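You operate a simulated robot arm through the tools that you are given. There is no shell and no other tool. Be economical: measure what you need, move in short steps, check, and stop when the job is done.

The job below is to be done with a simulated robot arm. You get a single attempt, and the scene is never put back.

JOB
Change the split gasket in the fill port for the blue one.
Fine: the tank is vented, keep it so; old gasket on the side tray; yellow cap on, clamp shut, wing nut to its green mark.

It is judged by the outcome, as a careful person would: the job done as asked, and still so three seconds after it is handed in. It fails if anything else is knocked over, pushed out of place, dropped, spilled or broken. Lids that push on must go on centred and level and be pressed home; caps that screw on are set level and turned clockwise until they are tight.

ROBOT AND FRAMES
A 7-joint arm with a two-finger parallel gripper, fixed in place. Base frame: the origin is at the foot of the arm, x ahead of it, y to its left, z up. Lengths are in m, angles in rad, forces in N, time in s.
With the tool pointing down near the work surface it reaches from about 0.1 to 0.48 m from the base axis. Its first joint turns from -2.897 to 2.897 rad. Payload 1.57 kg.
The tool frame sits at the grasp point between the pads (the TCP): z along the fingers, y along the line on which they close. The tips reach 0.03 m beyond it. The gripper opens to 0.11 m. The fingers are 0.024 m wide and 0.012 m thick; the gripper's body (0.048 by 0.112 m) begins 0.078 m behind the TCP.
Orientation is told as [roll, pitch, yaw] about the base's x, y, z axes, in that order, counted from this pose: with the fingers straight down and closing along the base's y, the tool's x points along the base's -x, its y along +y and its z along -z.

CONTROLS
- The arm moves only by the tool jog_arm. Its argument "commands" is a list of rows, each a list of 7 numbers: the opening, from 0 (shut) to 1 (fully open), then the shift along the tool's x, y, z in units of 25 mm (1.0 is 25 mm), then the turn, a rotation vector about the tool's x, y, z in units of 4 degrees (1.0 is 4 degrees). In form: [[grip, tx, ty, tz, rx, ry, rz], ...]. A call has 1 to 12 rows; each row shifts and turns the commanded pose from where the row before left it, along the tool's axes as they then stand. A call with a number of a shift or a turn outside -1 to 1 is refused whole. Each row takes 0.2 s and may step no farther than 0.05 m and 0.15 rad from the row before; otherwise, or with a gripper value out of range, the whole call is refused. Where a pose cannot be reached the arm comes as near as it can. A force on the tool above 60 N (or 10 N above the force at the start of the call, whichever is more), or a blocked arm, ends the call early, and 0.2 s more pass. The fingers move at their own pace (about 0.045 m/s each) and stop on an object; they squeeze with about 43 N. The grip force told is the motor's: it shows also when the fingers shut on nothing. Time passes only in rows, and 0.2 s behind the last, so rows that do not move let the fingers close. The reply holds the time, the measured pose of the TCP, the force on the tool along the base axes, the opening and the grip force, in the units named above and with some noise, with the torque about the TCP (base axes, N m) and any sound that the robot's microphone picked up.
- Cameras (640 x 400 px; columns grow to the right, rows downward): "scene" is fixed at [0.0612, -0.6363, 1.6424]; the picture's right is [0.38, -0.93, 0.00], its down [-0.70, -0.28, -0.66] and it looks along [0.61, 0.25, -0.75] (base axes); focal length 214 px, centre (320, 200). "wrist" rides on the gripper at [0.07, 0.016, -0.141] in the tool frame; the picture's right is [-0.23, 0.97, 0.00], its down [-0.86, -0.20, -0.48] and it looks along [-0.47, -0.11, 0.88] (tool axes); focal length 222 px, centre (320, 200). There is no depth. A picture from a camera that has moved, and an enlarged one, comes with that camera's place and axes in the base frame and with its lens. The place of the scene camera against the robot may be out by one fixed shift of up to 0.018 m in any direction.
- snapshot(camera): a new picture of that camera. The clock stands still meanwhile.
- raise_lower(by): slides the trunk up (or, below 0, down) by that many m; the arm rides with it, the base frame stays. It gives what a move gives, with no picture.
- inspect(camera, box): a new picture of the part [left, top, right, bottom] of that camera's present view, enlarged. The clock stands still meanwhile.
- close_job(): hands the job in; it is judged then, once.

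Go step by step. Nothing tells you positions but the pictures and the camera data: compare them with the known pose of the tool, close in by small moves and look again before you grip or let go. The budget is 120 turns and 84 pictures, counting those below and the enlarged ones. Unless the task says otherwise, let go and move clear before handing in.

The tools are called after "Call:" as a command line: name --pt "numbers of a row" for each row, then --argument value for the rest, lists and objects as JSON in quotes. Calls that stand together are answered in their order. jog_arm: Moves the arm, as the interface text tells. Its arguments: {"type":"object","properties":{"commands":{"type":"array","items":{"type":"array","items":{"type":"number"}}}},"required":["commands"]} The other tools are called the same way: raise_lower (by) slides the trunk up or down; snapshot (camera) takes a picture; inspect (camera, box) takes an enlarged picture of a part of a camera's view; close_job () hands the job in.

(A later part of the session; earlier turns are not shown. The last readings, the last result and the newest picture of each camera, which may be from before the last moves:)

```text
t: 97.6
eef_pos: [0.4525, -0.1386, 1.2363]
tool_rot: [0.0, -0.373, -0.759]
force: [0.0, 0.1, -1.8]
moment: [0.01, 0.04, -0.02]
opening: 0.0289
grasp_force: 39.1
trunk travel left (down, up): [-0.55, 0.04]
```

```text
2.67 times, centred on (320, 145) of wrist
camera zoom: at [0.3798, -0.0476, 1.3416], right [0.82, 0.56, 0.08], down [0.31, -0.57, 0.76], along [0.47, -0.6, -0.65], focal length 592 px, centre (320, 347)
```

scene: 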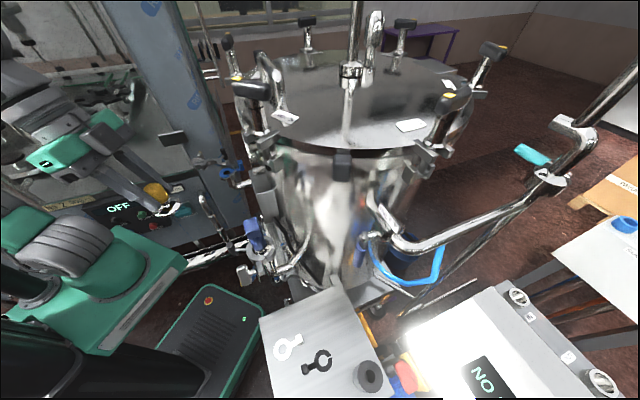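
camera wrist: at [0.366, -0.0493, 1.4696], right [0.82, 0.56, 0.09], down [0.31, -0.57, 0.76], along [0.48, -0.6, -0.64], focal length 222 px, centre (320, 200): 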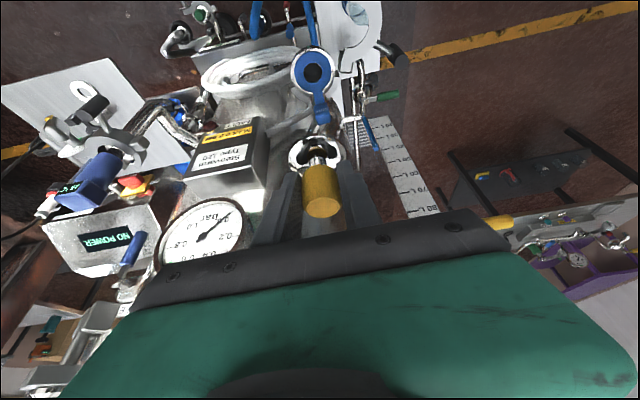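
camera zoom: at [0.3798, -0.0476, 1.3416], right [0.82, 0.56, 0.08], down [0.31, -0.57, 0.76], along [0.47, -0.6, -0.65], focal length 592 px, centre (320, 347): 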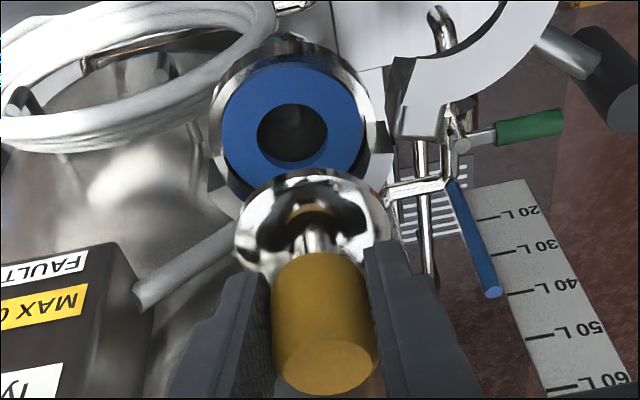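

Laterally aligned; the port is ~8–10 mm further back along the tool's x. I shift by 8 mm, lower 2.5 cm with the trunk, and recheck.

Call:
jog_arm --pt "0 0.15 -0.02 -0.06 0 -0.08 0" --pt "0 0.15 -0.02 -0.06 0 0 0"

Call:
raise_lower --by -0.028

Call:
inspect --camera "wrist" --box '[240, 70, 400, 220]'

Call:
inspect --camera "scene" --box '[220, 150, 270, 190]'

```text
t: 98.2
eef_pos: [0.4468, -0.1315, 1.2399]
tool_rot: [0.0, -0.378, -0.759]
force: [-0.4, -0.1, -1.2]
moment: [0.01, 0.0, 0.01]
opening: 0.0288
grasp_force: 39.3
out of reach, approached as far as the arm can: row 1
trunk travel left (down, up): [-0.55, 0.04]
```

```text
t: 98.9
eef_pos: [0.4463, -0.1326, 1.2111]
tool_rot: [-0.001, -0.381, -0.76]
force: [-0.6, -0.2, -2.5]
moment: [0.01, 0.02, -0.01]
opening: 0.0292
grasp_force: 38.6
trunk travel left (down, up): [-0.522, 0.068]
```

```text
2.67 times, centred on (320, 145) of wrist
camera zoom: at [0.3735, -0.0418, 1.3174], right [0.82, 0.56, 0.08], down [0.31, -0.57, 0.76], along [0.47, -0.6, -0.64], focal length 592 px, centre (320, 347)
```

zoom: 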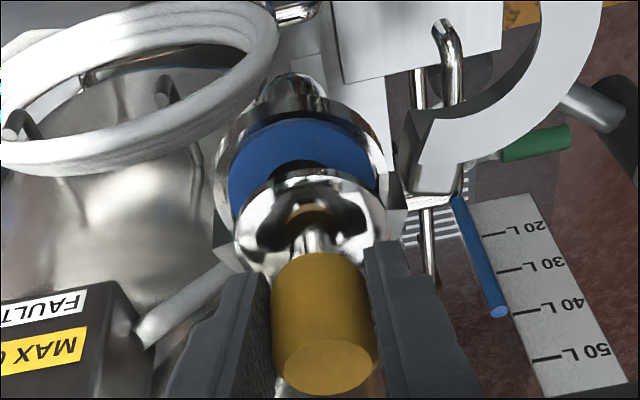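

```text
10.00 times, centred on (245, 170) of scene
camera zoom: at [0.0612, -0.6363, 1.6424], right [0.38, -0.93, 0.0], down [-0.7, -0.28, -0.66], along [0.61, 0.25, -0.75], focal length 2145 px, centre (1070, 500)
```

zoom: 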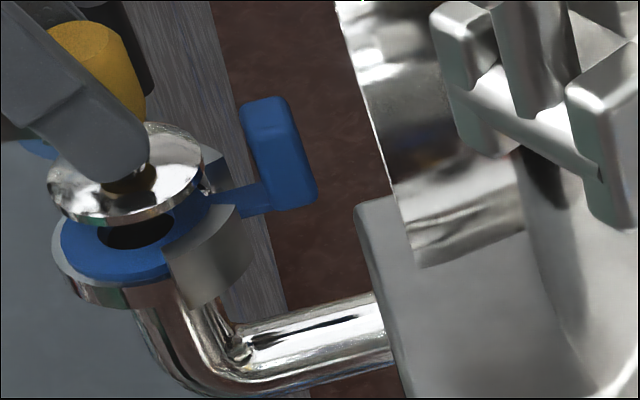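

Cap is level and centred over the gasket within about 1 mm in both views. I lower by trunk in small steps until it seats.

Call:
raise_lower --by -0.014

Call:
raise_lower --by -0.003

Call:
raise_lower --by -0.002

```text
t: 99.5
eef_pos: [0.4457, -0.1326, 1.2016]
tool_rot: [0.004, -0.385, -0.762]
force: [6.3, -1.8, 21.4]
moment: [-0.1, -0.93, -0.04]
opening: 0.029
grasp_force: 38.6
trunk travel left (down, up): [-0.508, 0.082]
```

```text
t: 100.0
eef_pos: [0.4433, -0.1335, 1.1992]
tool_rot: [0.004, -0.388, -0.763]
force: [3.8, -2.1, 45.1]
moment: [-0.2, -1.63, -0.09]
opening: 0.0292
grasp_force: 39.3
trunk travel left (down, up): [-0.505, 0.085]
```

```text
t: 100.6
eef_pos: [0.4433, -0.1326, 1.199]
tool_rot: [0.005, -0.391, -0.762]
force: [-4.2, -1.6, 49.9]
moment: [-0.17, -1.51, -0.08]
opening: 0.0296
grasp_force: 39.0
trunk travel left (down, up): [-0.503, 0.087]
```

Contact came ~1 cm early with a moment pointing to the +x side. I ease off and look closely at what touches.

Call:
raise_lower --by 0.006

Call:
inspect --camera "scene" --box '[220, 150, 270, 190]'

Call:
inspect --camera "wrist" --box '[280, 90, 380, 170]'

```text
t: 101.1
eef_pos: [0.4435, -0.1327, 1.1981]
tool_rot: [0.0, -0.379, -0.758]
force: [-7.2, -0.8, 27.7]
moment: [-0.11, -0.59, -0.04]
opening: 0.0296
grasp_force: 39.1
trunk travel left (down, up): [-0.509, 0.081]
```

```text
10.00 times, centred on (245, 170) of scene
camera zoom: at [0.0612, -0.6363, 1.6424], right [0.38, -0.93, 0.0], down [-0.7, -0.28, -0.66], along [0.61, 0.25, -0.75], focal length 2145 px, centre (1070, 500)
```

zoom: 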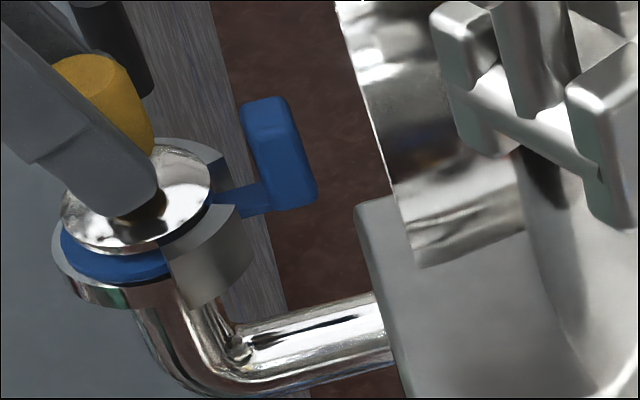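

```text
5.00 times, centred on (330, 130) of wrist
camera zoom: at [0.3709, -0.0417, 1.3047], right [0.82, 0.56, 0.08], down [0.31, -0.57, 0.76], along [0.47, -0.6, -0.64], focal length 1111 px, centre (270, 550)
```

zoom: 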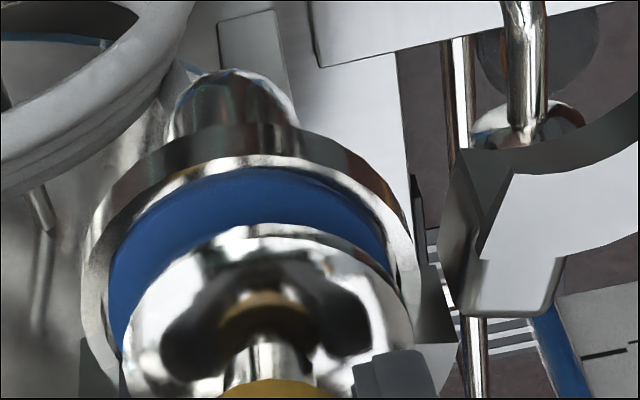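

The cap sits ~3.5 mm towards the fixed clamp half and rests on its lip. I raise clear, shift back by that amount, and try again gently.

Call:
raise_lower --by 0.008

Call:
jog_arm --pt "0 0.13 -0.04 -0.05 0 0 0" --pt "0 0 0 0 0 0 0"

Call:
inspect --camera "wrist" --box '[280, 90, 380, 170]'

```text
t: 101.7
eef_pos: [0.4472, -0.1317, 1.2049]
tool_rot: [-0.002, -0.373, -0.758]
force: [0.5, -0.2, -1.6]
moment: [0.03, -0.02, -0.01]
opening: 0.0292
grasp_force: 39.2
trunk travel left (down, up): [-0.517, 0.073]
```

```text
t: 102.3
eef_pos: [0.4442, -0.1315, 1.2067]
tool_rot: [-0.001, -0.375, -0.76]
force: [-0.4, -0.2, -1.1]
moment: [0.01, 0.01, 0.0]
opening: 0.0291
grasp_force: 39.0
trunk travel left (down, up): [-0.517, 0.073]
```

```text
5.00 times, centred on (330, 130) of wrist
camera zoom: at [0.3713, -0.0396, 1.3127], right [0.82, 0.56, 0.08], down [0.31, -0.57, 0.76], along [0.47, -0.6, -0.65], focal length 1111 px, centre (270, 550)
```

zoom: 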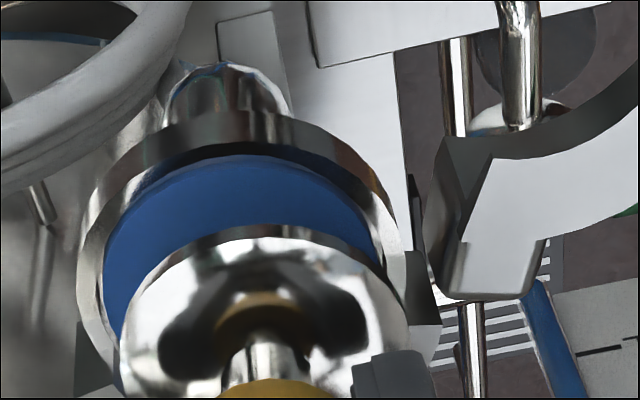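

The cap swung ~3° in the grip. I counter-tilt a little, correct 1.7 mm sideways, and lower again.

Call:
jog_arm --pt "0 -0.03 -0.07 0.01 0 0.6 0" --pt "0 0 0 0 0 0 0"

Call:
raise_lower --by -0.008

Call:
raise_lower --by -0.003

```text
t: 102.9
eef_pos: [0.4425, -0.1329, 1.2064]
tool_rot: [-0.001, -0.336, -0.762]
force: [0.3, -0.5, -1.7]
moment: [0.0, 0.0, 0.03]
opening: 0.0295
grasp_force: 38.4
trunk travel left (down, up): [-0.517, 0.073]
```

```text
t: 103.5
eef_pos: [0.4423, -0.1329, 1.2002]
tool_rot: [0.0, -0.336, -0.759]
force: [0.8, 0.1, -2.1]
moment: [0.0, -0.03, 0.01]
opening: 0.0293
grasp_force: 38.5
trunk travel left (down, up): [-0.509, 0.081]
```

```text
t: 104.0
eef_pos: [0.443, -0.1338, 1.1952]
tool_rot: [0.0, -0.337, -0.76]
force: [0.0, -0.6, -1.4]
moment: [0.03, 0.01, 0.01]
opening: 0.0291
grasp_force: 39.1
trunk travel left (down, up): [-0.506, 0.084]
```

Passing the former contact height freely. Continue down.

Call:
raise_lower --by -0.003

Call:
raise_lower --by -0.002

Call:
raise_lower --by -0.002

```text
t: 104.5
eef_pos: [0.4432, -0.1332, 1.1921]
tool_rot: [0.001, -0.336, -0.759]
force: [0.7, 0.1, -1.2]
moment: [0.03, -0.01, -0.01]
opening: 0.029
grasp_force: 39.3
trunk travel left (down, up): [-0.503, 0.087]
```

```text
t: 105.0
eef_pos: [0.4435, -0.1336, 1.192]
tool_rot: [0.001, -0.338, -0.76]
force: [1.0, -0.3, 8.3]
moment: [-0.19, 0.03, -0.01]
opening: 0.0291
grasp_force: 39.0
trunk travel left (down, up): [-0.501, 0.089]
```

```text
t: 105.5
eef_pos: [0.4425, -0.1342, 1.1919]
tool_rot: [0.003, -0.342, -0.762]
force: [4.8, -0.8, 24.4]
moment: [-0.2, -0.06, 0.02]
opening: 0.0291
grasp_force: 39.0
trunk travel left (down, up): [-0.499, 0.091]
```

Seated at the predicted height with a centred load. I press to about 40 N and check.

Call:
raise_lower --by -0.002

Call:
inspect --camera "scene" --box '[205, 140, 275, 190]'

```text
t: 106.0
eef_pos: [0.4418, -0.1314, 1.1913]
tool_rot: [0.004, -0.345, -0.762]
force: [7.1, -2.0, 44.3]
moment: [-0.19, -0.31, 0.06]
opening: 0.0288
grasp_force: 38.7
trunk travel left (down, up): [-0.497, 0.093]
```

```text
8.00 times, centred on (240, 165) of scene
camera zoom: at [0.0612, -0.6363, 1.6424], right [0.38, -0.93, 0.0], down [-0.7, -0.28, -0.66], along [0.61, 0.25, -0.75], focal length 1716 px, centre (960, 480)
```

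zoom: 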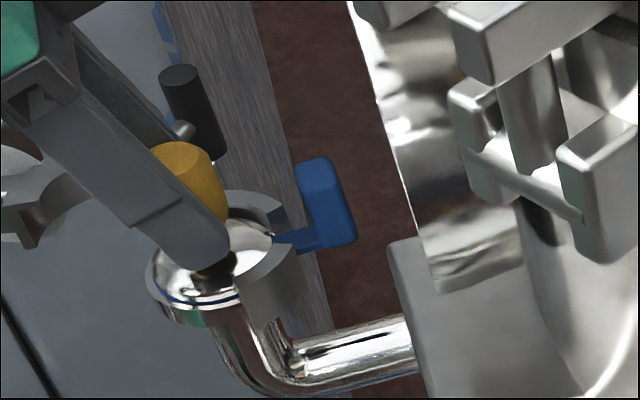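

The cap is nested, level, with a thin even blue line. I relieve the pressure, open, and withdraw along the tool axis.

Call:
raise_lower --by 0.005

Call:
jog_arm --pt "0.45 0 0 0 0 0 0" --pt "0.45 0 0 0 0 0 0" --pt "0.45 0 0 -0.5 0 0 0" --pt "0.45 0 0 -1 0 0 0" --pt "0.45 0 0 -1 0 0 0" --pt "0.45 0 0 -1 0 0 0" --pt "0.45 0 0 -1 0 0 0" --pt "0.45 0 0 -1 0 0 0"

Call:
snapshot --camera "wrist"

```text
t: 106.6
eef_pos: [0.4418, -0.1334, 1.1915]
tool_rot: [0.0, -0.338, -0.76]
force: [2.6, 0.1, 24.8]
moment: [-0.19, -0.24, 0.0]
opening: 0.0291
grasp_force: 39.2
trunk travel left (down, up): [-0.502, 0.088]
```

```text
t: 108.4
eef_pos: [0.4084, -0.1017, 1.3213]
tool_rot: [-0.001, -0.335, -0.759]
force: [0.9, 0.0, 0.5]
moment: [-0.02, 0.0, 0.01]
opening: 0.0493
grasp_force: 0.1
trunk travel left (down, up): [-0.502, 0.088]
```

```text
8 pictures are left
camera wrist: at [0.3386, -0.0142, 1.4319], right [0.83, 0.56, 0.07], down [0.33, -0.59, 0.73], along [0.45, -0.58, -0.68], focal length 222 px, centre (320, 200)
```

wrist: 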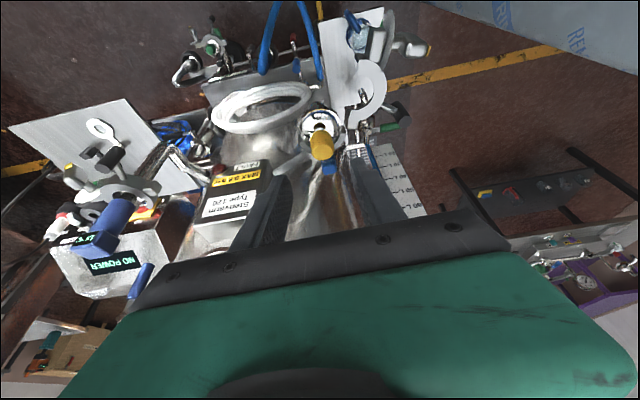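

The cap stays on. With 8 pictures left I go on to the clamp: its open half hinges near (0.48,-0.106), with a black upright handle near (0.527,-0.063, top 1.177). I take the tilt out and turn to yaw 0.

Call:
jog_arm --pt "0.4 0 0 -0.5 0 0.8 0" --pt "0.4 0 0 0 0 0.8 0" --pt "0.4 0 0 0 0 0.8 0" --pt "0.4 0 0 0 0 0.8 0" --pt "0.4 0 0 0 0 0.8 0" --pt "0.4 0 0 0 0 0.8 0"

Call:
jog_arm --pt "0.4 0 0 0 0 0 -1" --pt "0.4 0 0 0 0 0 -1" --pt "0.4 0 0 0 0 0 -1" --pt "0.4 0 0 0 0 0 -1" --pt "0.4 0 0 0 0 0 -1" --pt "0.4 0 0 0 0 0 -1" --pt "0.4 0 0 0 0 0 -1" --pt "0.4 0 0 0 0 0 -1" --pt "0.4 0 0 0 0 0 -1" --pt "0.4 0 0 0 0 0 -1" --pt "0.4 0 0 0 0 0 -0.9"

```text
t: 109.8
eef_pos: [0.4066, -0.0978, 1.3337]
tool_rot: [0.0, 0.0, -0.759]
force: [-0.4, 1.1, -0.3]
moment: [0.0, -0.01, 0.03]
opening: 0.044
grasp_force: 0.1
trunk travel left (down, up): [-0.502, 0.088]
```

```text
t: 111.5
eef_pos: [0.4076, -0.0998, 1.3321]
tool_rot: [-0.001, -0.005, -0.254]
force: [5.6, -5.6, -10.0]
moment: [0.7, 0.25, 0.27]
opening: 0.0441
grasp_force: 0.0
trunk travel left (down, up): [-0.502, 0.088]
stopped in row 8: the force on the tool passed its limit (the readings are from after the stop); the commanded pose is now the measured one
```

Something touched while turning. I look before moving.

Call:
snapshot --camera "scene"

```text
7 pictures are left
```

scene: 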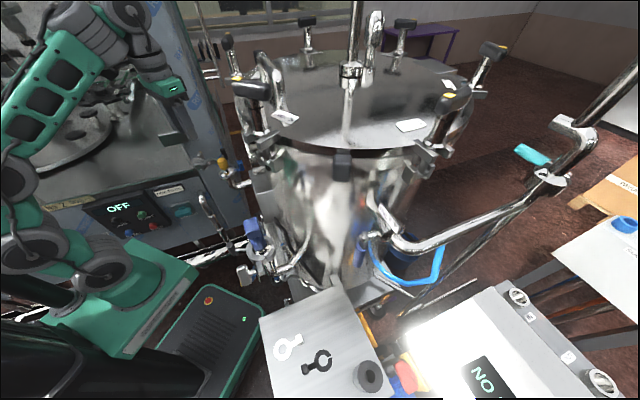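

Likely the wrist camera met the forearm in that pose (nothing else is near). I turn back to yaw -45°, raise the trunk for room, then go over the handle — gripping its top works at that yaw too.

Call:
jog_arm --pt "0.4 0 0 0 0 0 1" --pt "0.4 0 0 0 0 0 1" --pt "0.4 0 0 0 0 0 1" --pt "0.4 0 0 0 0 0 1" --pt "0.4 0 0 0 0 0 1" --pt "0.4 0 0 0 0 0 1" --pt "0.4 0 0 0 0 0 1" --pt "0.4 0 0 0 0 0 0.6"

Call:
raise_lower --by 0.06

Call:
jog_arm --pt "0.4 -0.3 0.55 0.6 0 0 0" --pt "0.4 -0.3 0.55 0.6 0 0 0" --pt "0.4 -0.3 0.55 0.6 0 0 0" --pt "0.4 -0.3 0.55 0.6 0 0 0" --pt "0.4 -0.3 0.55 0.6 0 0 0" --pt "0.4 -0.3 0.55 0.6 0 0 0" --pt "0.4 -0.3 0.55 0.6 0 0 0" --pt "0.4 -0.24 0.55 0.6 0 0 0"

```text
t: 113.3
eef_pos: [0.4078, -0.0993, 1.3323]
tool_rot: [0.001, -0.003, -0.784]
force: [-0.4, 0.0, 0.0]
moment: [-0.01, 0.0, 0.01]
opening: 0.0443
grasp_force: 0.0
trunk travel left (down, up): [-0.502, 0.088]
```

```text
t: 114.3
eef_pos: [0.4072, -0.0996, 1.3932]
tool_rot: [0.002, -0.005, -0.785]
force: [0.2, -0.2, 0.3]
moment: [0.01, 0.0, 0.02]
opening: 0.0439
grasp_force: 0.0
trunk travel left (down, up): [-0.562, 0.028]
```

```text
t: 116.1
eef_pos: [0.5283, -0.0637, 1.2723]
tool_rot: [0.003, -0.004, -0.785]
force: [0.3, 0.5, -0.1]
moment: [-0.01, 0.03, 0.05]
opening: 0.0439
grasp_force: 0.0
trunk travel left (down, up): [-0.562, 0.028]
```

Clear again. I'm above the estimated handle position and check it from the wrist.

Call:
inspect --camera "wrist" --box '[200, 40, 440, 240]'

```text
2.00 times, centred on (320, 140) of wrist
camera zoom: at [0.4899, -0.0042, 1.4135], right [0.85, 0.53, 0.0], down [0.46, -0.74, 0.48], along [0.26, -0.41, -0.88], focal length 444 px, centre (320, 320)
```

zoom: 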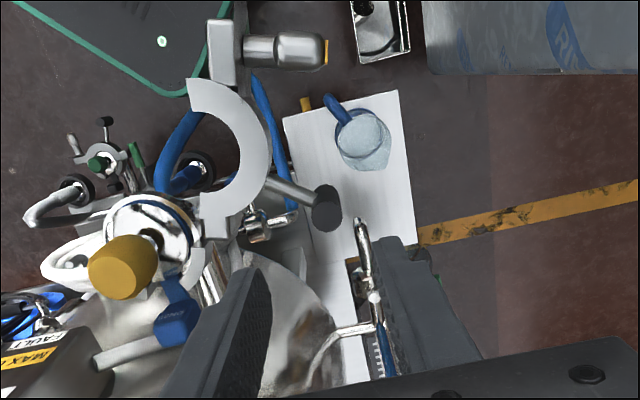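

The handle top is at about (0.526,-0.055,1.18). I narrow the fingers, align and lower onto its upper part, then grip.

Call:
jog_arm --pt "0.32 0.3 0.19 0 0 0 0" --pt "0.32 0 0 0.8 0 0 0" --pt "0.32 0 0 0.8 0 0 0" --pt "0.32 0 0 0.8 0 0 0" --pt "0.32 0 0 0.75 0 0 0" --pt "0.0 0 0 0 0 0 0" --pt "0.0 0 0 0 0 0 0" --pt "0.0 0 0 0 0 0 0" --pt "0.0 0 0 0 0 0 0"

```text
t: 118.1
eef_pos: [0.5256, -0.0553, 1.1942]
tool_rot: [0.003, -0.006, -0.783]
force: [0.9, -0.1, 2.6]
moment: [-0.09, -0.19, 0.05]
opening: 0.0175
grasp_force: 32.1
trunk travel left (down, up): [-0.562, 0.028]
```

Handle gripped (17.5 mm). I swing it counter-clockwise about the hinge in small arcs, watching the force.

Call:
jog_arm --pt "0 0.29 -0.056 0 0 0 0" --pt "0 0.29 -0.057 0 0 0 0"

Call:
jog_arm --pt "0 0.273 -0.117 0 0 0 0" --pt "0 0.273 -0.118 0 0 0 0"

```text
t: 118.7
eef_pos: [0.5151, -0.0451, 1.1955]
tool_rot: [0.002, -0.005, -0.783]
force: [8.4, 7.0, -0.7]
moment: [-0.26, -0.77, 0.2]
opening: 0.0178
grasp_force: 32.4
trunk travel left (down, up): [-0.562, 0.028]
```

```text
t: 119.3
eef_pos: [0.5032, -0.0375, 1.1948]
tool_rot: [0.0, -0.008, -0.781]
force: [16.6, 27.3, 3.9]
moment: [0.5, -0.9, 0.46]
opening: 0.0177
grasp_force: 31.9
trunk travel left (down, up): [-0.562, 0.028]
```

The pull says the true arc lies slightly further out; I refit the hinge to about (0.471,-0.101) and continue.

Call:
jog_arm --pt "0 0.277 -0.01 0 0 0 0" --pt "0 0.277 -0.014 0 0 0 0"

Call:
jog_arm --pt "0 0.24 -0.176 0 0 0 0" --pt "0 0.24 -0.176 0 0 0 0"

```text
t: 119.9
eef_pos: [0.4877, -0.0306, 1.1948]
tool_rot: [0.001, -0.006, -0.789]
force: [3.4, 6.5, 11.5]
moment: [-0.52, -0.73, 0.14]
opening: 0.0179
grasp_force: 32.4
trunk travel left (down, up): [-0.562, 0.028]
```

```text
t: 120.5
eef_pos: [0.4741, -0.0283, 1.1947]
tool_rot: [0.0, -0.004, -0.782]
force: [2.0, 1.7, 11.1]
moment: [-0.13, -0.33, 0.15]
opening: 0.0177
grasp_force: 32.7
trunk travel left (down, up): [-0.562, 0.028]
```

Call:
jog_arm --pt "0 0.198 -0.22 0 0 0 0" --pt "0 0.198 -0.22 0 0 0 0"

Call:
jog_arm --pt "0 0.15 -0.258 0 0 0 0" --pt "0 0.15 -0.258 0 0 0 0"

Call:
jog_arm --pt "0 0.092 -0.284 0 0 0 0" --pt "0 0.092 -0.284 0 0 0 0"

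```text
t: 121.1
eef_pos: [0.4617, -0.0285, 1.1935]
tool_rot: [0.004, -0.005, -0.784]
force: [1.3, 4.2, 11.7]
moment: [-0.3, -0.5, 0.19]
opening: 0.0176
grasp_force: 32.2
trunk travel left (down, up): [-0.562, 0.028]
```

```text
t: 121.7
eef_pos: [0.4454, -0.0318, 1.1939]
tool_rot: [0.001, -0.004, -0.783]
force: [-0.7, 6.7, 9.2]
moment: [-0.17, -0.35, 0.17]
opening: 0.0173
grasp_force: 32.2
trunk travel left (down, up): [-0.562, 0.028]
```

```text
t: 122.3
eef_pos: [0.4317, -0.0377, 1.1922]
tool_rot: [-0.003, -0.002, -0.783]
force: [-7.6, 12.9, -2.7]
moment: [0.23, -0.21, 0.18]
opening: 0.0171
grasp_force: 32.5
trunk travel left (down, up): [-0.562, 0.028]
```

Call:
jog_arm --pt "0 0.106 -0.216 0 0 0 0" --pt "0 0.106 -0.216 0 0 0 0"

Call:
jog_arm --pt "0 0.004 -0.205 0 0 0 0" --pt "0 0.004 -0.205 0 0 0 0"

```text
t: 122.9
eef_pos: [0.42, -0.0439, 1.1938]
tool_rot: [0.001, -0.003, -0.786]
force: [-2.7, 2.8, -6.4]
moment: [0.02, -0.18, 0.0]
opening: 0.0164
grasp_force: 31.5
trunk travel left (down, up): [-0.562, 0.028]
```

```text
t: 123.5
eef_pos: [0.4109, -0.0485, 1.1942]
tool_rot: [0.0, -0.003, -0.782]
force: [-20.0, 15.3, -2.2]
moment: [0.58, 0.54, -0.05]
opening: 0.0002
grasp_force: 21.0
trunk travel left (down, up): [-0.562, 0.028]
```

The fingers slid off the handle near the end of the swing. I lift clear and look.

Call:
jog_arm --pt "0.0 0.3 0 0 0 0 0" --pt "0.2 0.2 0 -0.8 0 0 0" --pt "0.2 0 0 -1 0 0 0" --pt "0.2 0 0 -1 0 0 0" --pt "0.2 0 0 -0.6 0 0 0"

Call:
inspect --camera "wrist" --box '[200, 40, 440, 240]'

```text
t: 124.7
eef_pos: [0.4031, -0.0418, 1.2802]
tool_rot: [0.002, -0.005, -0.783]
force: [-0.7, -0.5, 0.8]
moment: [0.0, -0.02, -0.04]
opening: 0.0222
grasp_force: 0.0
trunk travel left (down, up): [-0.562, 0.028]
```

```text
2.00 times, centred on (320, 140) of wrist
camera zoom: at [0.3649, 0.0188, 1.422], right [0.85, 0.53, 0.0], down [0.46, -0.74, 0.48], along [0.26, -0.41, -0.88], focal length 444 px, centre (320, 320)
```

zoom: 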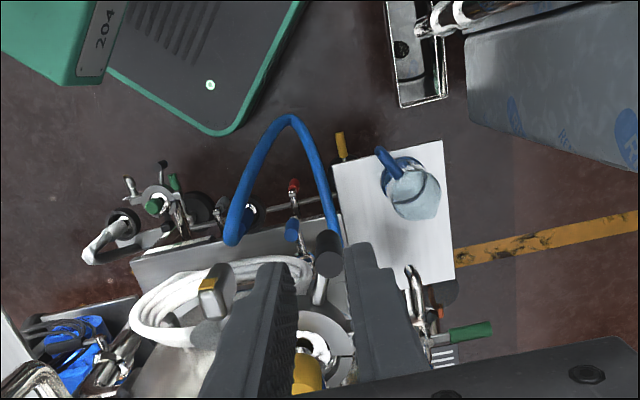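

The clamp half is round the cap, nearly closed; the handle is now at about (0.420,-0.059). I go behind it with closed fingers and push it home until it stops.

Call:
jog_arm --pt "0 -0.48 0.5 0 0 0 0" --pt "0 -0.48 0.5 0 0 0 0" --pt "0 0 0 0.9 0 0 0" --pt "0 0 0 0.9 0 0 0" --pt "0 0 0 0.9 0 0 0" --pt "0 0 0 0.8 0 0 0"

Call:
jog_arm --pt "0 0 -0.2 0 0 0 0" --pt "0 0 -0.1 0 0 0 0"

Call:
jog_arm --pt "0 0 -0.15 0 0 0 0"

```text
t: 126.1
eef_pos: [0.4404, -0.0408, 1.1898]
tool_rot: [0.004, -0.004, -0.783]
force: [-1.0, 0.1, -1.0]
moment: [-0.01, 0.02, 0.0]
opening: 0.0
grasp_force: 21.6
trunk travel left (down, up): [-0.562, 0.028]
```

```text
t: 126.7
eef_pos: [0.434, -0.0452, 1.1925]
tool_rot: [0.001, -0.006, -0.785]
force: [0.4, -0.2, 0.3]
moment: [0.0, -0.01, 0.0]
opening: 0.0
grasp_force: 21.9
trunk travel left (down, up): [-0.562, 0.028]
```

```text
t: 127.1
eef_pos: [0.4311, -0.0497, 1.1904]
tool_rot: [0.002, -0.004, -0.784]
force: [-0.3, 0.1, -0.2]
moment: [-0.05, 0.02, -0.02]
opening: 0.0001
grasp_force: 21.4
trunk travel left (down, up): [-0.562, 0.028]
```

Call:
jog_arm --pt "0 0 -0.15 0 0 0 0"

Call:
jog_arm --pt "0 0 -0.15 0 0 0 0"

Call:
jog_arm --pt "0 0 -0.15 0 0 0 0"

```text
t: 127.5
eef_pos: [0.4313, -0.0498, 1.1918]
tool_rot: [0.002, -0.005, -0.783]
force: [9.3, 8.8, -4.9]
moment: [0.3, -0.27, 0.04]
opening: 0.0
grasp_force: 21.3
trunk travel left (down, up): [-0.562, 0.028]
```

```text
t: 127.9
eef_pos: [0.431, -0.0498, 1.1901]
tool_rot: [0.0, -0.009, -0.779]
force: [25.0, 30.1, -5.5]
moment: [0.92, -0.72, 0.17]
opening: 0.0
grasp_force: 21.1
trunk travel left (down, up): [-0.562, 0.028]
```

```text
t: 128.4
eef_pos: [0.4303, -0.0511, 1.1919]
tool_rot: [0.003, -0.016, -0.776]
force: [25.4, 51.4, -6.4]
moment: [1.51, -0.7, 0.15]
opening: 0.0001
grasp_force: 20.9
trunk travel left (down, up): [-0.562, 0.028]
stopped in row 1: the force on the tool passed its limit (the readings are from after the stop); the commanded pose is now the measured one
```

The clamp half is hard against its stop, i.e. shut. Next the wing nut, near (0.378,-0.126,1.15), its shaft pointing along (-0.7,0.7) — the tool's x at this yaw. I back off, rise and hover over it.

Call:
jog_arm --pt "0 0 0.4 0 0 0 0" --pt "0 0 0.4 0 0 0 0" --pt "0 0 0 -1 0 0 0" --pt "0.4 0 0 -1 0 0 0" --pt "0.4 0 0 -0.8 0 0 0" --pt "0.4 -0.13 -0.88 0 0 0 0" --pt "0.4 -0.13 -0.88 0 0 0 0" --pt "0.4 -0.13 -0.88 0 0 0 0" --pt "0.4 -0.13 -0.88 0 0 0 0" --pt "0.4 -0.13 -0.88 0 0 0 0"

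Call:
inspect --camera "wrist" --box '[240, 70, 420, 230]'

```text
t: 130.6
eef_pos: [0.3688, -0.1314, 1.2617]
tool_rot: [0.008, -0.014, -0.784]
force: [0.0, -0.4, -0.1]
moment: [-0.01, 0.02, 0.01]
opening: 0.0442
grasp_force: 0.1
trunk travel left (down, up): [-0.562, 0.028]
```

```text
2.50 times, centred on (330, 150) of wrist
camera zoom: at [0.3292, -0.0708, 1.4021], right [0.85, 0.53, 0.01], down [0.46, -0.74, 0.49], along [0.27, -0.41, -0.87], focal length 555 px, centre (295, 325)
```

zoom: 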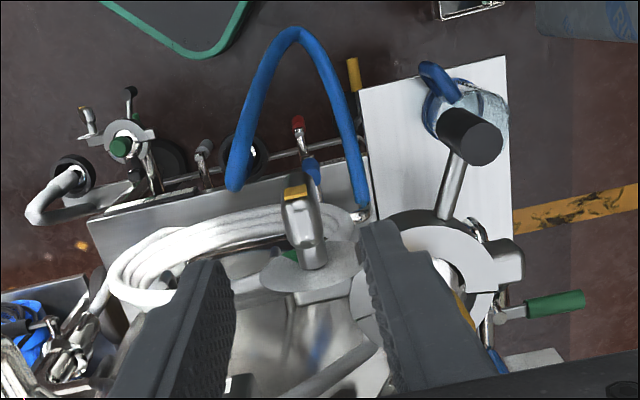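

I can see wing, disc and a green mark behind it; I spend one picture on a strong enlargement to read the marks.

Call:
inspect --camera "wrist" --box '[305, 85, 365, 140]'

```text
7.27 times, centred on (335, 112) of wrist
camera zoom: at [0.3292, -0.0708, 1.4021], right [0.85, 0.53, 0.01], down [0.46, -0.74, 0.49], along [0.27, -0.41, -0.87], focal length 1615 px, centre (211, 836)
```

zoom: 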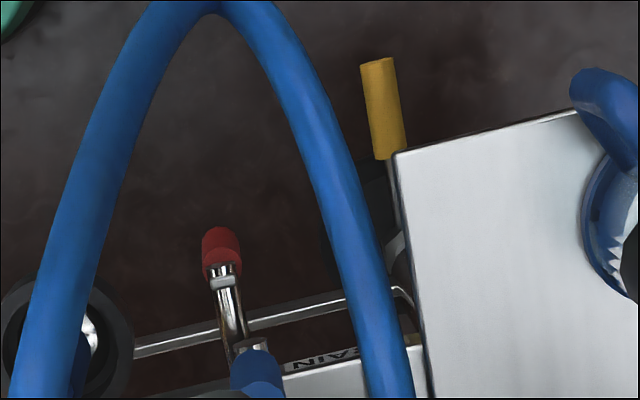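

I mis-aimed that one. The wing is at wrist (324,162); I take the enlargement there, since the marks decide the turn.

Call:
inspect --camera "wrist" --box '[290, 135, 370, 195]'

```text
6.67 times, centred on (330, 165) of wrist
camera zoom: at [0.3292, -0.0708, 1.4021], right [0.85, 0.53, 0.01], down [0.46, -0.74, 0.49], along [0.27, -0.41, -0.87], focal length 1481 px, centre (253, 433)
```

zoom: 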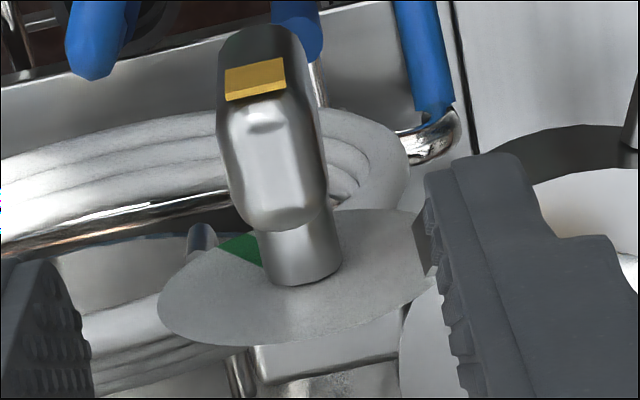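

Now it's clear: the yellow edge is at the top and the green sector on the disc lies about 145–165°+ clockwise from it. The wing stands upright, centred under the gripper; I lower so the TCP is on its shaft and grip its flat sides.

Call:
jog_arm --pt "0.4 -0.16 0 0.6 0 0 0" --pt "0.4 0 0 0.9 0 0 0" --pt "0.4 0 0 0.9 0 0 0" --pt "0.4 0 0 0.9 0 0 0" --pt "0.4 0 0 0.8 0 0 0" --pt "0.4 0 0 0.45 0 0 0"

Call:
jog_arm --pt "0 0 0 0 0 0 0" --pt "0 0 0 0 0 0 0" --pt "0 0 0 0 0 0 0" --pt "0 0 0 0 0 0 0"

```text
t: 132.2
eef_pos: [0.3727, -0.1352, 1.101]
tool_rot: [-0.047, 0.107, -0.787]
force: [-4.8, 4.3, 3.0]
moment: [-0.22, -0.37, 0.24]
opening: 0.044
grasp_force: 0.0
trunk travel left (down, up): [-0.562, 0.028]
stopped in row 6: the arm was blocked; the commanded pose is now the measured one
```

```text
t: 133.2
eef_pos: [0.372, -0.135, 1.1012]
tool_rot: [-0.054, 0.116, -0.789]
force: [2.4, 7.1, -1.6]
moment: [-0.04, -1.85, -0.4]
opening: 0.0181
grasp_force: 32.8
trunk travel left (down, up): [-0.562, 0.028]
```

The arm dipped and tilted oddly (an arm-configuration hiccup). I open, rise slowly and straighten before trying again.

Call:
jog_arm --pt "0.4 0 0 0 0 0 0" --pt "0.4 0 0 0 0 0 0" --pt "0.4 0 0 -0.4 0 0 0" --pt "0.4 0 0 -0.4 0 0 0"

Call:
jog_arm --pt "0.4 0 0 -0.4 0 -0.55 0" --pt "0.4 0 0 -0.4 0 -0.55 0" --pt "0.4 0 0 -0.4 0 -0.5 0"

```text
t: 134.2
eef_pos: [0.3754, -0.1351, 1.1307]
tool_rot: [-0.046, 0.099, -0.782]
force: [0.8, -0.8, -0.4]
moment: [-0.01, 0.04, -0.02]
opening: 0.0439
grasp_force: 0.1
trunk travel left (down, up): [-0.562, 0.028]
```

```text
t: 135.0
eef_pos: [0.3769, -0.138, 1.1596]
tool_rot: [-0.046, -0.012, -0.781]
force: [-0.5, -0.5, -1.3]
moment: [0.0, 0.0, 0.04]
opening: 0.0438
grasp_force: 0.1
trunk travel left (down, up): [-0.562, 0.028]
```

Straight again and well centred around the wing. I null the small roll, set the TCP to the shaft height and grip.

Call:
jog_arm --pt "0.4 0 0 0.2 -0.33 0.1 0" --pt "0.4 0 0 0.2 -0.33 0.07 0" --pt "0 0 0 0 0 0 0" --pt "0 0 0 0 0 0 0" --pt "0 0 0 0 0 0 0" --pt "0 0 0 0 0 0 0"

```text
t: 136.4
eef_pos: [0.3753, -0.1337, 1.1354]
tool_rot: [-0.014, 0.036, -0.77]
force: [-26.1, -8.8, -12.6]
moment: [1.09, 0.16, -0.78]
opening: 0.0172
grasp_force: 32.4
trunk travel left (down, up): [-0.562, 0.028]
```

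The arm sags here at this trunk height. I release, and trade trunk height for arm height to get a better arm pose.

Call:
jog_arm --pt "0.4 0 0 0 0 0 0" --pt "0.4 0 0 0 0 0 0" --pt "0.4 0 0 -0.8 0 0 0" --pt "0.4 0 0 -0.8 0 0 0" --pt "0.4 0 0 -0.8 0 0 0" --pt "0.4 0 0 -0.8 0 0 0"

Call:
raise_lower --by -0.06

```text
t: 137.8
eef_pos: [0.3762, -0.1345, 1.2294]
tool_rot: [0.0, -0.002, -0.78]
force: [-0.1, -0.3, -0.4]
moment: [0.0, 0.0, 0.0]
opening: 0.0438
grasp_force: 0.1
trunk travel left (down, up): [-0.562, 0.028]
```

```text
t: 138.8
eef_pos: [0.3749, -0.1351, 1.1667]
tool_rot: [0.001, -0.002, -0.78]
force: [0.1, 0.4, -0.2]
moment: [0.0, -0.02, 0.03]
opening: 0.0438
grasp_force: 0.0
trunk travel left (down, up): [-0.502, 0.088]
```

Call:
jog_arm --pt "0.4 0 0 0.35 0 0 0" --pt "0.4 0 0 0.35 0 0 0"

Call:
jog_arm --pt "0 0 0 0 0 0 0" --pt "0 0 0 0 0 0 0" --pt "0 0 0 0 0 0 0" --pt "0 0 0 0 0 0 0"

```text
t: 139.4
eef_pos: [0.3762, -0.1334, 1.1501]
tool_rot: [0.0, -0.002, -0.782]
force: [0.1, -0.7, -0.2]
moment: [0.03, 0.0, 0.01]
opening: 0.0441
grasp_force: 0.1
trunk travel left (down, up): [-0.502, 0.088]
```

```text
t: 140.4
eef_pos: [0.3765, -0.1341, 1.1491]
tool_rot: [0.0, -0.001, -0.781]
force: [-7.8, -6.0, -1.0]
moment: [0.14, 0.23, -0.44]
opening: 0.0168
grasp_force: 32.0
trunk travel left (down, up): [-0.502, 0.088]
```

Gripped cleanly now. I turn clockwise (about -tool x) in small steps.

Call:
jog_arm --pt "0 0 0 0 -1 0 0" --pt "0 0 0 0 -1 0 0" --pt "0 0 0 0 -1 0 0"

Call:
jog_arm --pt "0 0 0 0 -1 0 0" --pt "0 0 0 0 -1 0 0" --pt "0 0 0 0 -1 0 0"

```text
t: 141.2
eef_pos: [0.3787, -0.1411, 1.153]
tool_rot: [0.091, -0.018, -0.78]
force: [-13.4, 23.3, -9.9]
moment: [0.25, 0.23, -0.57]
opening: 0.0171
grasp_force: 31.9
out of reach, approached as far as the arm can: row 1, 2, 3
trunk travel left (down, up): [-0.502, 0.088]
```

```text
t: 142.0
eef_pos: [0.3779, -0.1407, 1.1532]
tool_rot: [0.305, -0.017, -0.78]
force: [-12.2, -8.3, -21.7]
moment: [-0.62, -0.31, -0.71]
opening: 0.0167
grasp_force: 31.9
trunk travel left (down, up): [-0.502, 0.088]
```

Call:
jog_arm --pt "0 0 0 0 -1 0 0" --pt "0 0 0 0 -1 0 0" --pt "0 0 0 0 -1 0 0"

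Call:
jog_arm --pt "0 0 0 0 -1 0 0" --pt "0 0 0 0 -1 0 0" --pt "0 0 0 0 -1 0 0"

```text
t: 142.8
eef_pos: [0.3764, -0.1428, 1.1515]
tool_rot: [0.511, -0.012, -0.779]
force: [-19.5, -15.8, -30.7]
moment: [-0.62, -0.03, -0.85]
opening: 0.0171
grasp_force: 32.2
trunk travel left (down, up): [-0.502, 0.088]
```

```text
t: 143.6
eef_pos: [0.3747, -0.1441, 1.1504]
tool_rot: [0.719, -0.011, -0.779]
force: [-29.2, -19.9, -35.9]
moment: [-0.54, 0.31, -0.94]
opening: 0.017
grasp_force: 32.1
trunk travel left (down, up): [-0.502, 0.088]
```

It turns (41° so far). The side force shows the shaft lies ~1.5 cm beyond the TCP; I relieve and orbit accordingly for the next steps.

Call:
jog_arm --pt "0 0 -0.25 0 0 0 0" --pt "0 0 -0.04 0 -1 0 0" --pt "0 0 -0.04 0 -1 0 0"

Call:
jog_arm --pt "0 0 -0.04 0 -1 0 0" --pt "0 0 -0.04 0 -1 0 0"

```text
t: 144.2
eef_pos: [0.3769, -0.1406, 1.1448]
tool_rot: [0.797, -0.048, -0.769]
force: [0.6, 12.9, 25.3]
moment: [0.92, 0.79, 0.24]
opening: 0.0174
grasp_force: 32.6
out of reach, approached as far as the arm can: row 2, 3
trunk travel left (down, up): [-0.502, 0.088]
stopped in row 3: the force on the tool passed its limit (the readings are from after the stop); the commanded pose is now the measured one
```

```text
t: 144.6
eef_pos: [0.3782, -0.1402, 1.1431]
tool_rot: [0.835, -0.074, -0.769]
force: [-0.3, 21.2, 44.6]
moment: [1.28, 0.51, 0.9]
opening: 0.0179
grasp_force: 32.2
out of reach, approached as far as the arm can: row 1
trunk travel left (down, up): [-0.502, 0.088]
stopped in row 1: the force on the tool passed its limit (the readings are from after the stop); the commanded pose is now the measured one
```

The arm is at its limit for this lean; the nut stands at about 48°. I release and retreat; the rest I'll do by pressing the wing's yellow end down from above with closed fingers.

Call:
jog_arm --pt "0.4 0 0 0 0 0 0" --pt "0.4 0 0 0 0 0 0" --pt "0.4 0 0 -0.6 0 0 0" --pt "0.4 0 0 -0.8 0 0 0" --pt "0.4 0 0 -0.8 0 0 0" --pt "0.4 0 0 -0.8 0 0 0"

Call:
jog_arm --pt "0 0 0 -0.3 1 0 0" --pt "0 0 0 -0.3 1 0 0" --pt "0 0 0 -0.3 1 0 0" --pt "0 0 0 -0.3 1 0 0" --pt "0 0 0 -0.3 1 0 0" --pt "0 0 0 0 1 0 0" --pt "0 0 0 0 1 0 0" --pt "0 0 0 0 1 0 0" --pt "0 0 0 0 1 0 0" --pt "0 0 0 0 1 0 0" --pt "0 0 0 0 1 0 0" --pt "0 0 0 0 1 0 0"

```text
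t: 146.0
eef_pos: [0.3769, -0.1416, 1.1421]
tool_rot: [0.832, -0.061, -0.772]
force: [-26.5, 15.9, -5.8]
moment: [0.14, 0.16, 0.93]
opening: 0.0358
grasp_force: 0.2
out of reach, approached as far as the arm can: row 3, 4, 5, 6
trunk travel left (down, up): [-0.502, 0.088]
```

```text
t: 147.0
eef_pos: [0.3731, -0.1517, 1.1628]
tool_rot: [0.587, -0.07, -0.773]
force: [36.2, 35.5, 6.9]
moment: [1.34, -0.33, -0.28]
opening: 0.0178
grasp_force: 32.6
trunk travel left (down, up): [-0.502, 0.088]
stopped in row 4: the force on the tool passed its limit (the readings are from after the stop); the commanded pose is now the measured one
```

It re-gripped; I open fully here, and retreat step by step.

Call:
jog_arm --pt "0.45 0 0 0 0 0 0" --pt "0.45 0 0 0 0 0 0" --pt "0.45 0 0 0 0 0 0" --pt "0.45 0 0 -0.4 0 0 0" --pt "0.45 0 0 -0.4 0 0 0"

Call:
jog_arm --pt "0.45 0 0 -0.6 0 0 0" --pt "0.45 0 0 -0.6 0 0 0" --pt "0.45 0 0 -0.6 0 0 0"

```text
t: 148.2
eef_pos: [0.3584, -0.1659, 1.1722]
tool_rot: [0.582, -0.066, -0.778]
force: [0.1, 0.2, 0.3]
moment: [0.05, -0.02, 0.0]
opening: 0.0497
grasp_force: 0.1
out of reach, approached as far as the arm can: row 5
trunk travel left (down, up): [-0.502, 0.088]
```

```text
t: 149.0
eef_pos: [0.3586, -0.1661, 1.1708]
tool_rot: [0.583, -0.068, -0.78]
force: [-0.4, -0.2, -0.1]
moment: [0.01, -0.02, -0.01]
opening: 0.0495
grasp_force: 0.1
out of reach, approached as far as the arm can: row 1, 2, 3
trunk travel left (down, up): [-0.502, 0.088]
```

Call:
raise_lower --by 0.07

Call:
jog_arm --pt "0.3 0 0 0 1 0 0" --pt "0.3 0 0 0 1 0 0" --pt "0.2 0 0 0 1 0 0" --pt "0.1 0 0 0 1 0 0" --pt "0 0 0 0 1 0 0" --pt "0 0 0 0 1 0 0" --pt "0 0 0 0 1 0 0" --pt "0 0 0 0 1 0 0"

```text
t: 150.1
eef_pos: [0.3571, -0.1659, 1.2418]
tool_rot: [0.583, -0.069, -0.78]
force: [-0.2, -0.4, 0.4]
moment: [0.01, 0.0, 0.02]
opening: 0.0494
grasp_force: 0.0
trunk travel left (down, up): [-0.572, 0.018]
```

```text
t: 151.8
eef_pos: [0.3613, -0.1674, 1.241]
tool_rot: [0.054, -0.07, -0.776]
force: [-0.4, 0.3, -0.3]
moment: [0.03, 0.01, -0.03]
opening: 0.0
grasp_force: 21.4
trunk travel left (down, up): [-0.572, 0.018]
```

Free and nearly upright. I square up the tool and position closed fingers over the wing's leaning end.

Call:
jog_arm --pt "0 0.27 0.34 0 0.4 0.5 0" --pt "0 0.27 0.34 0 0.37 0.5 0" --pt "0 0 0 0.7 0 0 0" --pt "0 0 0 0.7 0 0 0"

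Call:
jog_arm --pt "0 0 0 0.3 0 0 0" --pt "0 0 0 0.2 0 0 0"

```text
t: 152.8
eef_pos: [0.3612, -0.1433, 1.2063]
tool_rot: [-0.031, 0.001, -0.78]
force: [-0.3, -0.2, 0.0]
moment: [0.0, -0.03, -0.05]
opening: 0.0
grasp_force: 21.1
trunk travel left (down, up): [-0.572, 0.018]
```

```text
t: 153.4
eef_pos: [0.3588, -0.1455, 1.194]
tool_rot: [-0.029, 0.0, -0.779]
force: [-4.3, -1.3, 8.3]
moment: [-0.02, 0.12, -0.02]
opening: 0.0001
grasp_force: 21.3
trunk travel left (down, up): [-0.572, 0.018]
```

Contact where expected. I press on down gradually.

Call:
jog_arm --pt "0 0 0 0.2 0 0 0" --pt "0 0 0 0.2 0 0 0"

Call:
jog_arm --pt "0 0 0 0.2 0 0 0" --pt "0 0 0 0.2 0 0 0"

```text
t: 154.1
eef_pos: [0.3602, -0.1432, 1.1826]
tool_rot: [-0.031, 0.005, -0.776]
force: [0.3, -0.1, 0.1]
moment: [-0.01, 0.03, 0.01]
opening: 0.0
grasp_force: 20.5
trunk travel left (down, up): [-0.572, 0.018]
```

```text
t: 154.7
eef_pos: [0.3571, -0.1459, 1.1744]
tool_rot: [-0.028, 0.001, -0.781]
force: [-9.0, -11.8, 11.2]
moment: [-0.36, 0.16, -0.11]
opening: 0.0001
grasp_force: 20.8
trunk travel left (down, up): [-0.572, 0.018]
```

The wing seems to have turned freely to around 145–165°. I lift off and check with one enlargement.

Call:
jog_arm --pt "0 0 -0.3 -0.3 0 0 0" --pt "0 0 0 -1 0 0 0" --pt "0 0 0 -1 0 0 0" --pt "0 0 0.3 -0.5 0 0 0"

Call:
inspect --camera "wrist" --box '[295, 115, 385, 200]'

```text
t: 155.7
eef_pos: [0.3607, -0.1444, 1.2416]
tool_rot: [-0.029, 0.001, -0.779]
force: [-0.3, 0.7, -0.4]
moment: [-0.01, 0.01, 0.01]
opening: 0.0
grasp_force: 21.0
trunk travel left (down, up): [-0.572, 0.018]
```

```text
4.71 times, centred on (340, 158) of wrist
camera zoom: at [0.3261, -0.082, 1.3834], right [0.84, 0.53, -0.03], down [0.48, -0.73, 0.48], along [0.24, -0.42, -0.88], focal length 1045 px, centre (226, 400)
```

zoom: 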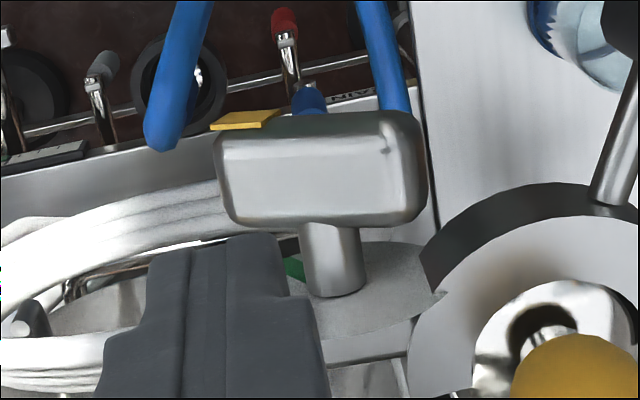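

The wing is at ~95–100° (yellow end to the left, level). The shaft height follows as ≈1.135. The already tight sensor nut reads ≈155° in the first pictures, matching the green sector. I press the yellow end further down with the finger edge nearer its tip, aiming at ≈156°.

Call:
jog_arm --pt "0 0 -0.42 0 0 0 0" --pt "0 0 0 0.9 0 0 0" --pt "0 0 0 0.9 0 0 0" --pt "0 0 0 0.6 0 0 0"

Call:
jog_arm --pt "0 0 0 0.25 0 0 0" --pt "0 0 0 0.25 0 0 0"

```text
t: 156.7
eef_pos: [0.3532, -0.1529, 1.1839]
tool_rot: [-0.031, 0.003, -0.778]
force: [-0.2, -0.8, 0.1]
moment: [0.02, 0.02, -0.03]
opening: 0.0004
grasp_force: 21.8
trunk travel left (down, up): [-0.572, 0.018]
```

```text
t: 157.2
eef_pos: [0.3528, -0.1526, 1.1721]
tool_rot: [-0.029, 0.001, -0.778]
force: [0.8, 0.3, -0.2]
moment: [-0.03, 0.02, 0.02]
opening: 0.0
grasp_force: 21.4
trunk travel left (down, up): [-0.572, 0.018]
```

Call:
jog_arm --pt "0 0 0 0.25 0 0 0" --pt "0 0 0 0.2 0 0 0"

Call:
jog_arm --pt "0 0 0 0.15 0 0 0" --pt "0 0 0 0.1 0 0 0"

```text
t: 157.8
eef_pos: [0.3518, -0.1528, 1.16]
tool_rot: [-0.03, 0.003, -0.78]
force: [-0.8, -0.5, 4.9]
moment: [-0.01, -0.06, -0.01]
opening: 0.0001
grasp_force: 21.2
trunk travel left (down, up): [-0.572, 0.018]
```

```text
t: 158.4
eef_pos: [0.3515, -0.153, 1.1534]
tool_rot: [-0.029, 0.003, -0.779]
force: [-0.4, 1.1, -0.2]
moment: [0.01, 0.01, 0.04]
opening: 0.0
grasp_force: 21.4
trunk travel left (down, up): [-0.572, 0.018]
```

I back away sideways, lift, and use the last picture to verify.

Call:
jog_arm --pt "0 0 -0.4 0 0 0 0" --pt "0 0 -0.3 -0.5 0 0 0" --pt "0 0 -0.3 -1 0 0 0" --pt "0 0 0 -1 0 0 0" --pt "0 0 0 -1 0 0 0" --pt "0 0.3 0 -0.3 0 0 0"

Call:
inspect --camera "wrist" --box '[310, 110, 410, 210]'

```text
t: 159.8
eef_pos: [0.3318, -0.1643, 1.2502]
tool_rot: [-0.03, 0.002, -0.779]
force: [-0.9, 0.0, -0.1]
moment: [0.02, 0.01, 0.02]
opening: 0.0003
grasp_force: 21.9
trunk travel left (down, up): [-0.572, 0.018]
```

```text
4.00 times, centred on (360, 160) of wrist
camera zoom: at [0.2968, -0.1021, 1.3916], right [0.84, 0.53, -0.03], down [0.48, -0.73, 0.48], along [0.24, -0.42, -0.88], focal length 888 px, centre (160, 360)
```

zoom: 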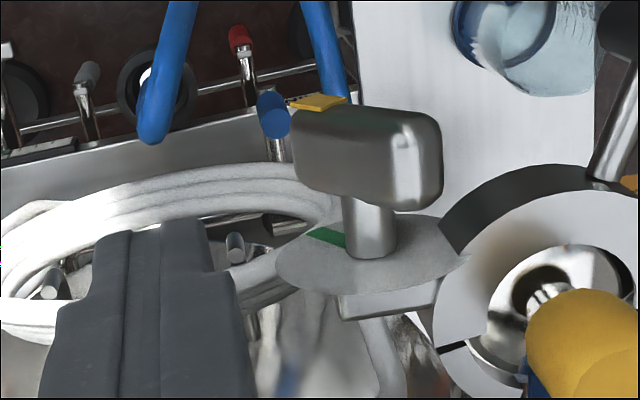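

Green sector centre reads ≈154°, wing ≈148–152°: inside, slightly short. I repeat the press with 3 mm more depth.

Call:
jog_arm --pt "0 -0.12 0.44 0 0 0 0" --pt "0 -0.12 0.44 0 0 0 0" --pt "0 0 0 0.9 0 0 0" --pt "0 0 0 0.9 0 0 0" --pt "0 0 0 0.9 0 0 0" --pt "0 0 0 0.8 0 0 0"

Call:
jog_arm --pt "0 0 0 0.2 0 0 0" --pt "0 0 0 0.2 0 0 0"

```text
t: 161.2
eef_pos: [0.35, -0.1526, 1.1602]
tool_rot: [-0.029, 0.001, -0.778]
force: [0.3, 0.9, -0.6]
moment: [0.01, 0.0, 0.0]
opening: 0.0
grasp_force: 21.1
trunk travel left (down, up): [-0.572, 0.018]
```

```text
t: 161.8
eef_pos: [0.3494, -0.1533, 1.151]
tool_rot: [-0.029, 0.005, -0.779]
force: [-0.5, 0.7, -0.1]
moment: [0.0, -0.02, -0.01]
opening: 0.0
grasp_force: 21.2
trunk travel left (down, up): [-0.572, 0.018]
```

Call:
jog_arm --pt "0 0 0.07 0.03 0 0 0" --pt "0 0 0 0 0 0 0"

```text
t: 162.4
eef_pos: [0.35, -0.1526, 1.1512]
tool_rot: [-0.03, 0.001, -0.777]
force: [0.1, -0.3, -0.5]
moment: [-0.01, -0.02, -0.02]
opening: 0.0003
grasp_force: 21.5
trunk travel left (down, up): [-0.572, 0.018]
```

Call:
jog_arm --pt "0 0 0.05 0.04 0 0 0" --pt "0 0 0 0 0 0 0"

```text
t: 163.1
eef_pos: [0.351, -0.151, 1.1491]
tool_rot: [-0.03, 0.002, -0.778]
force: [0.0, -0.7, -0.9]
moment: [-0.03, -0.01, -0.05]
opening: 0.0001
grasp_force: 20.8
trunk travel left (down, up): [-0.572, 0.018]
```

By this geometry the wing is now ≈154–158°, within the green sector (148–160°). I back off sideways, rise and move clear.

Call:
jog_arm --pt "0 0 -0.5 0 0 0 0" --pt "0 0 -0.5 -0.4 0 0 0" --pt "0 0 -0.3 -1 0 0 0" --pt "0 0 0 -1 0 0 0" --pt "0 0 0 -1 0 0 0" --pt "0 0 0 -1 0 0 0" --pt "0 0.5 -0.3 -1 0 0 0" --pt "0 0.5 -0.3 -0.5 0 0 0"

```text
t: 164.8
eef_pos: [0.3038, -0.1659, 1.2699]
tool_rot: [-0.029, 0.003, -0.778]
force: [0.0, 0.0, 0.3]
moment: [-0.01, 0.06, 0.01]
opening: 0.0002
grasp_force: 20.7
out of reach, approached as far as the arm can: row 7, 8
trunk travel left (down, up): [-0.572, 0.018]
```

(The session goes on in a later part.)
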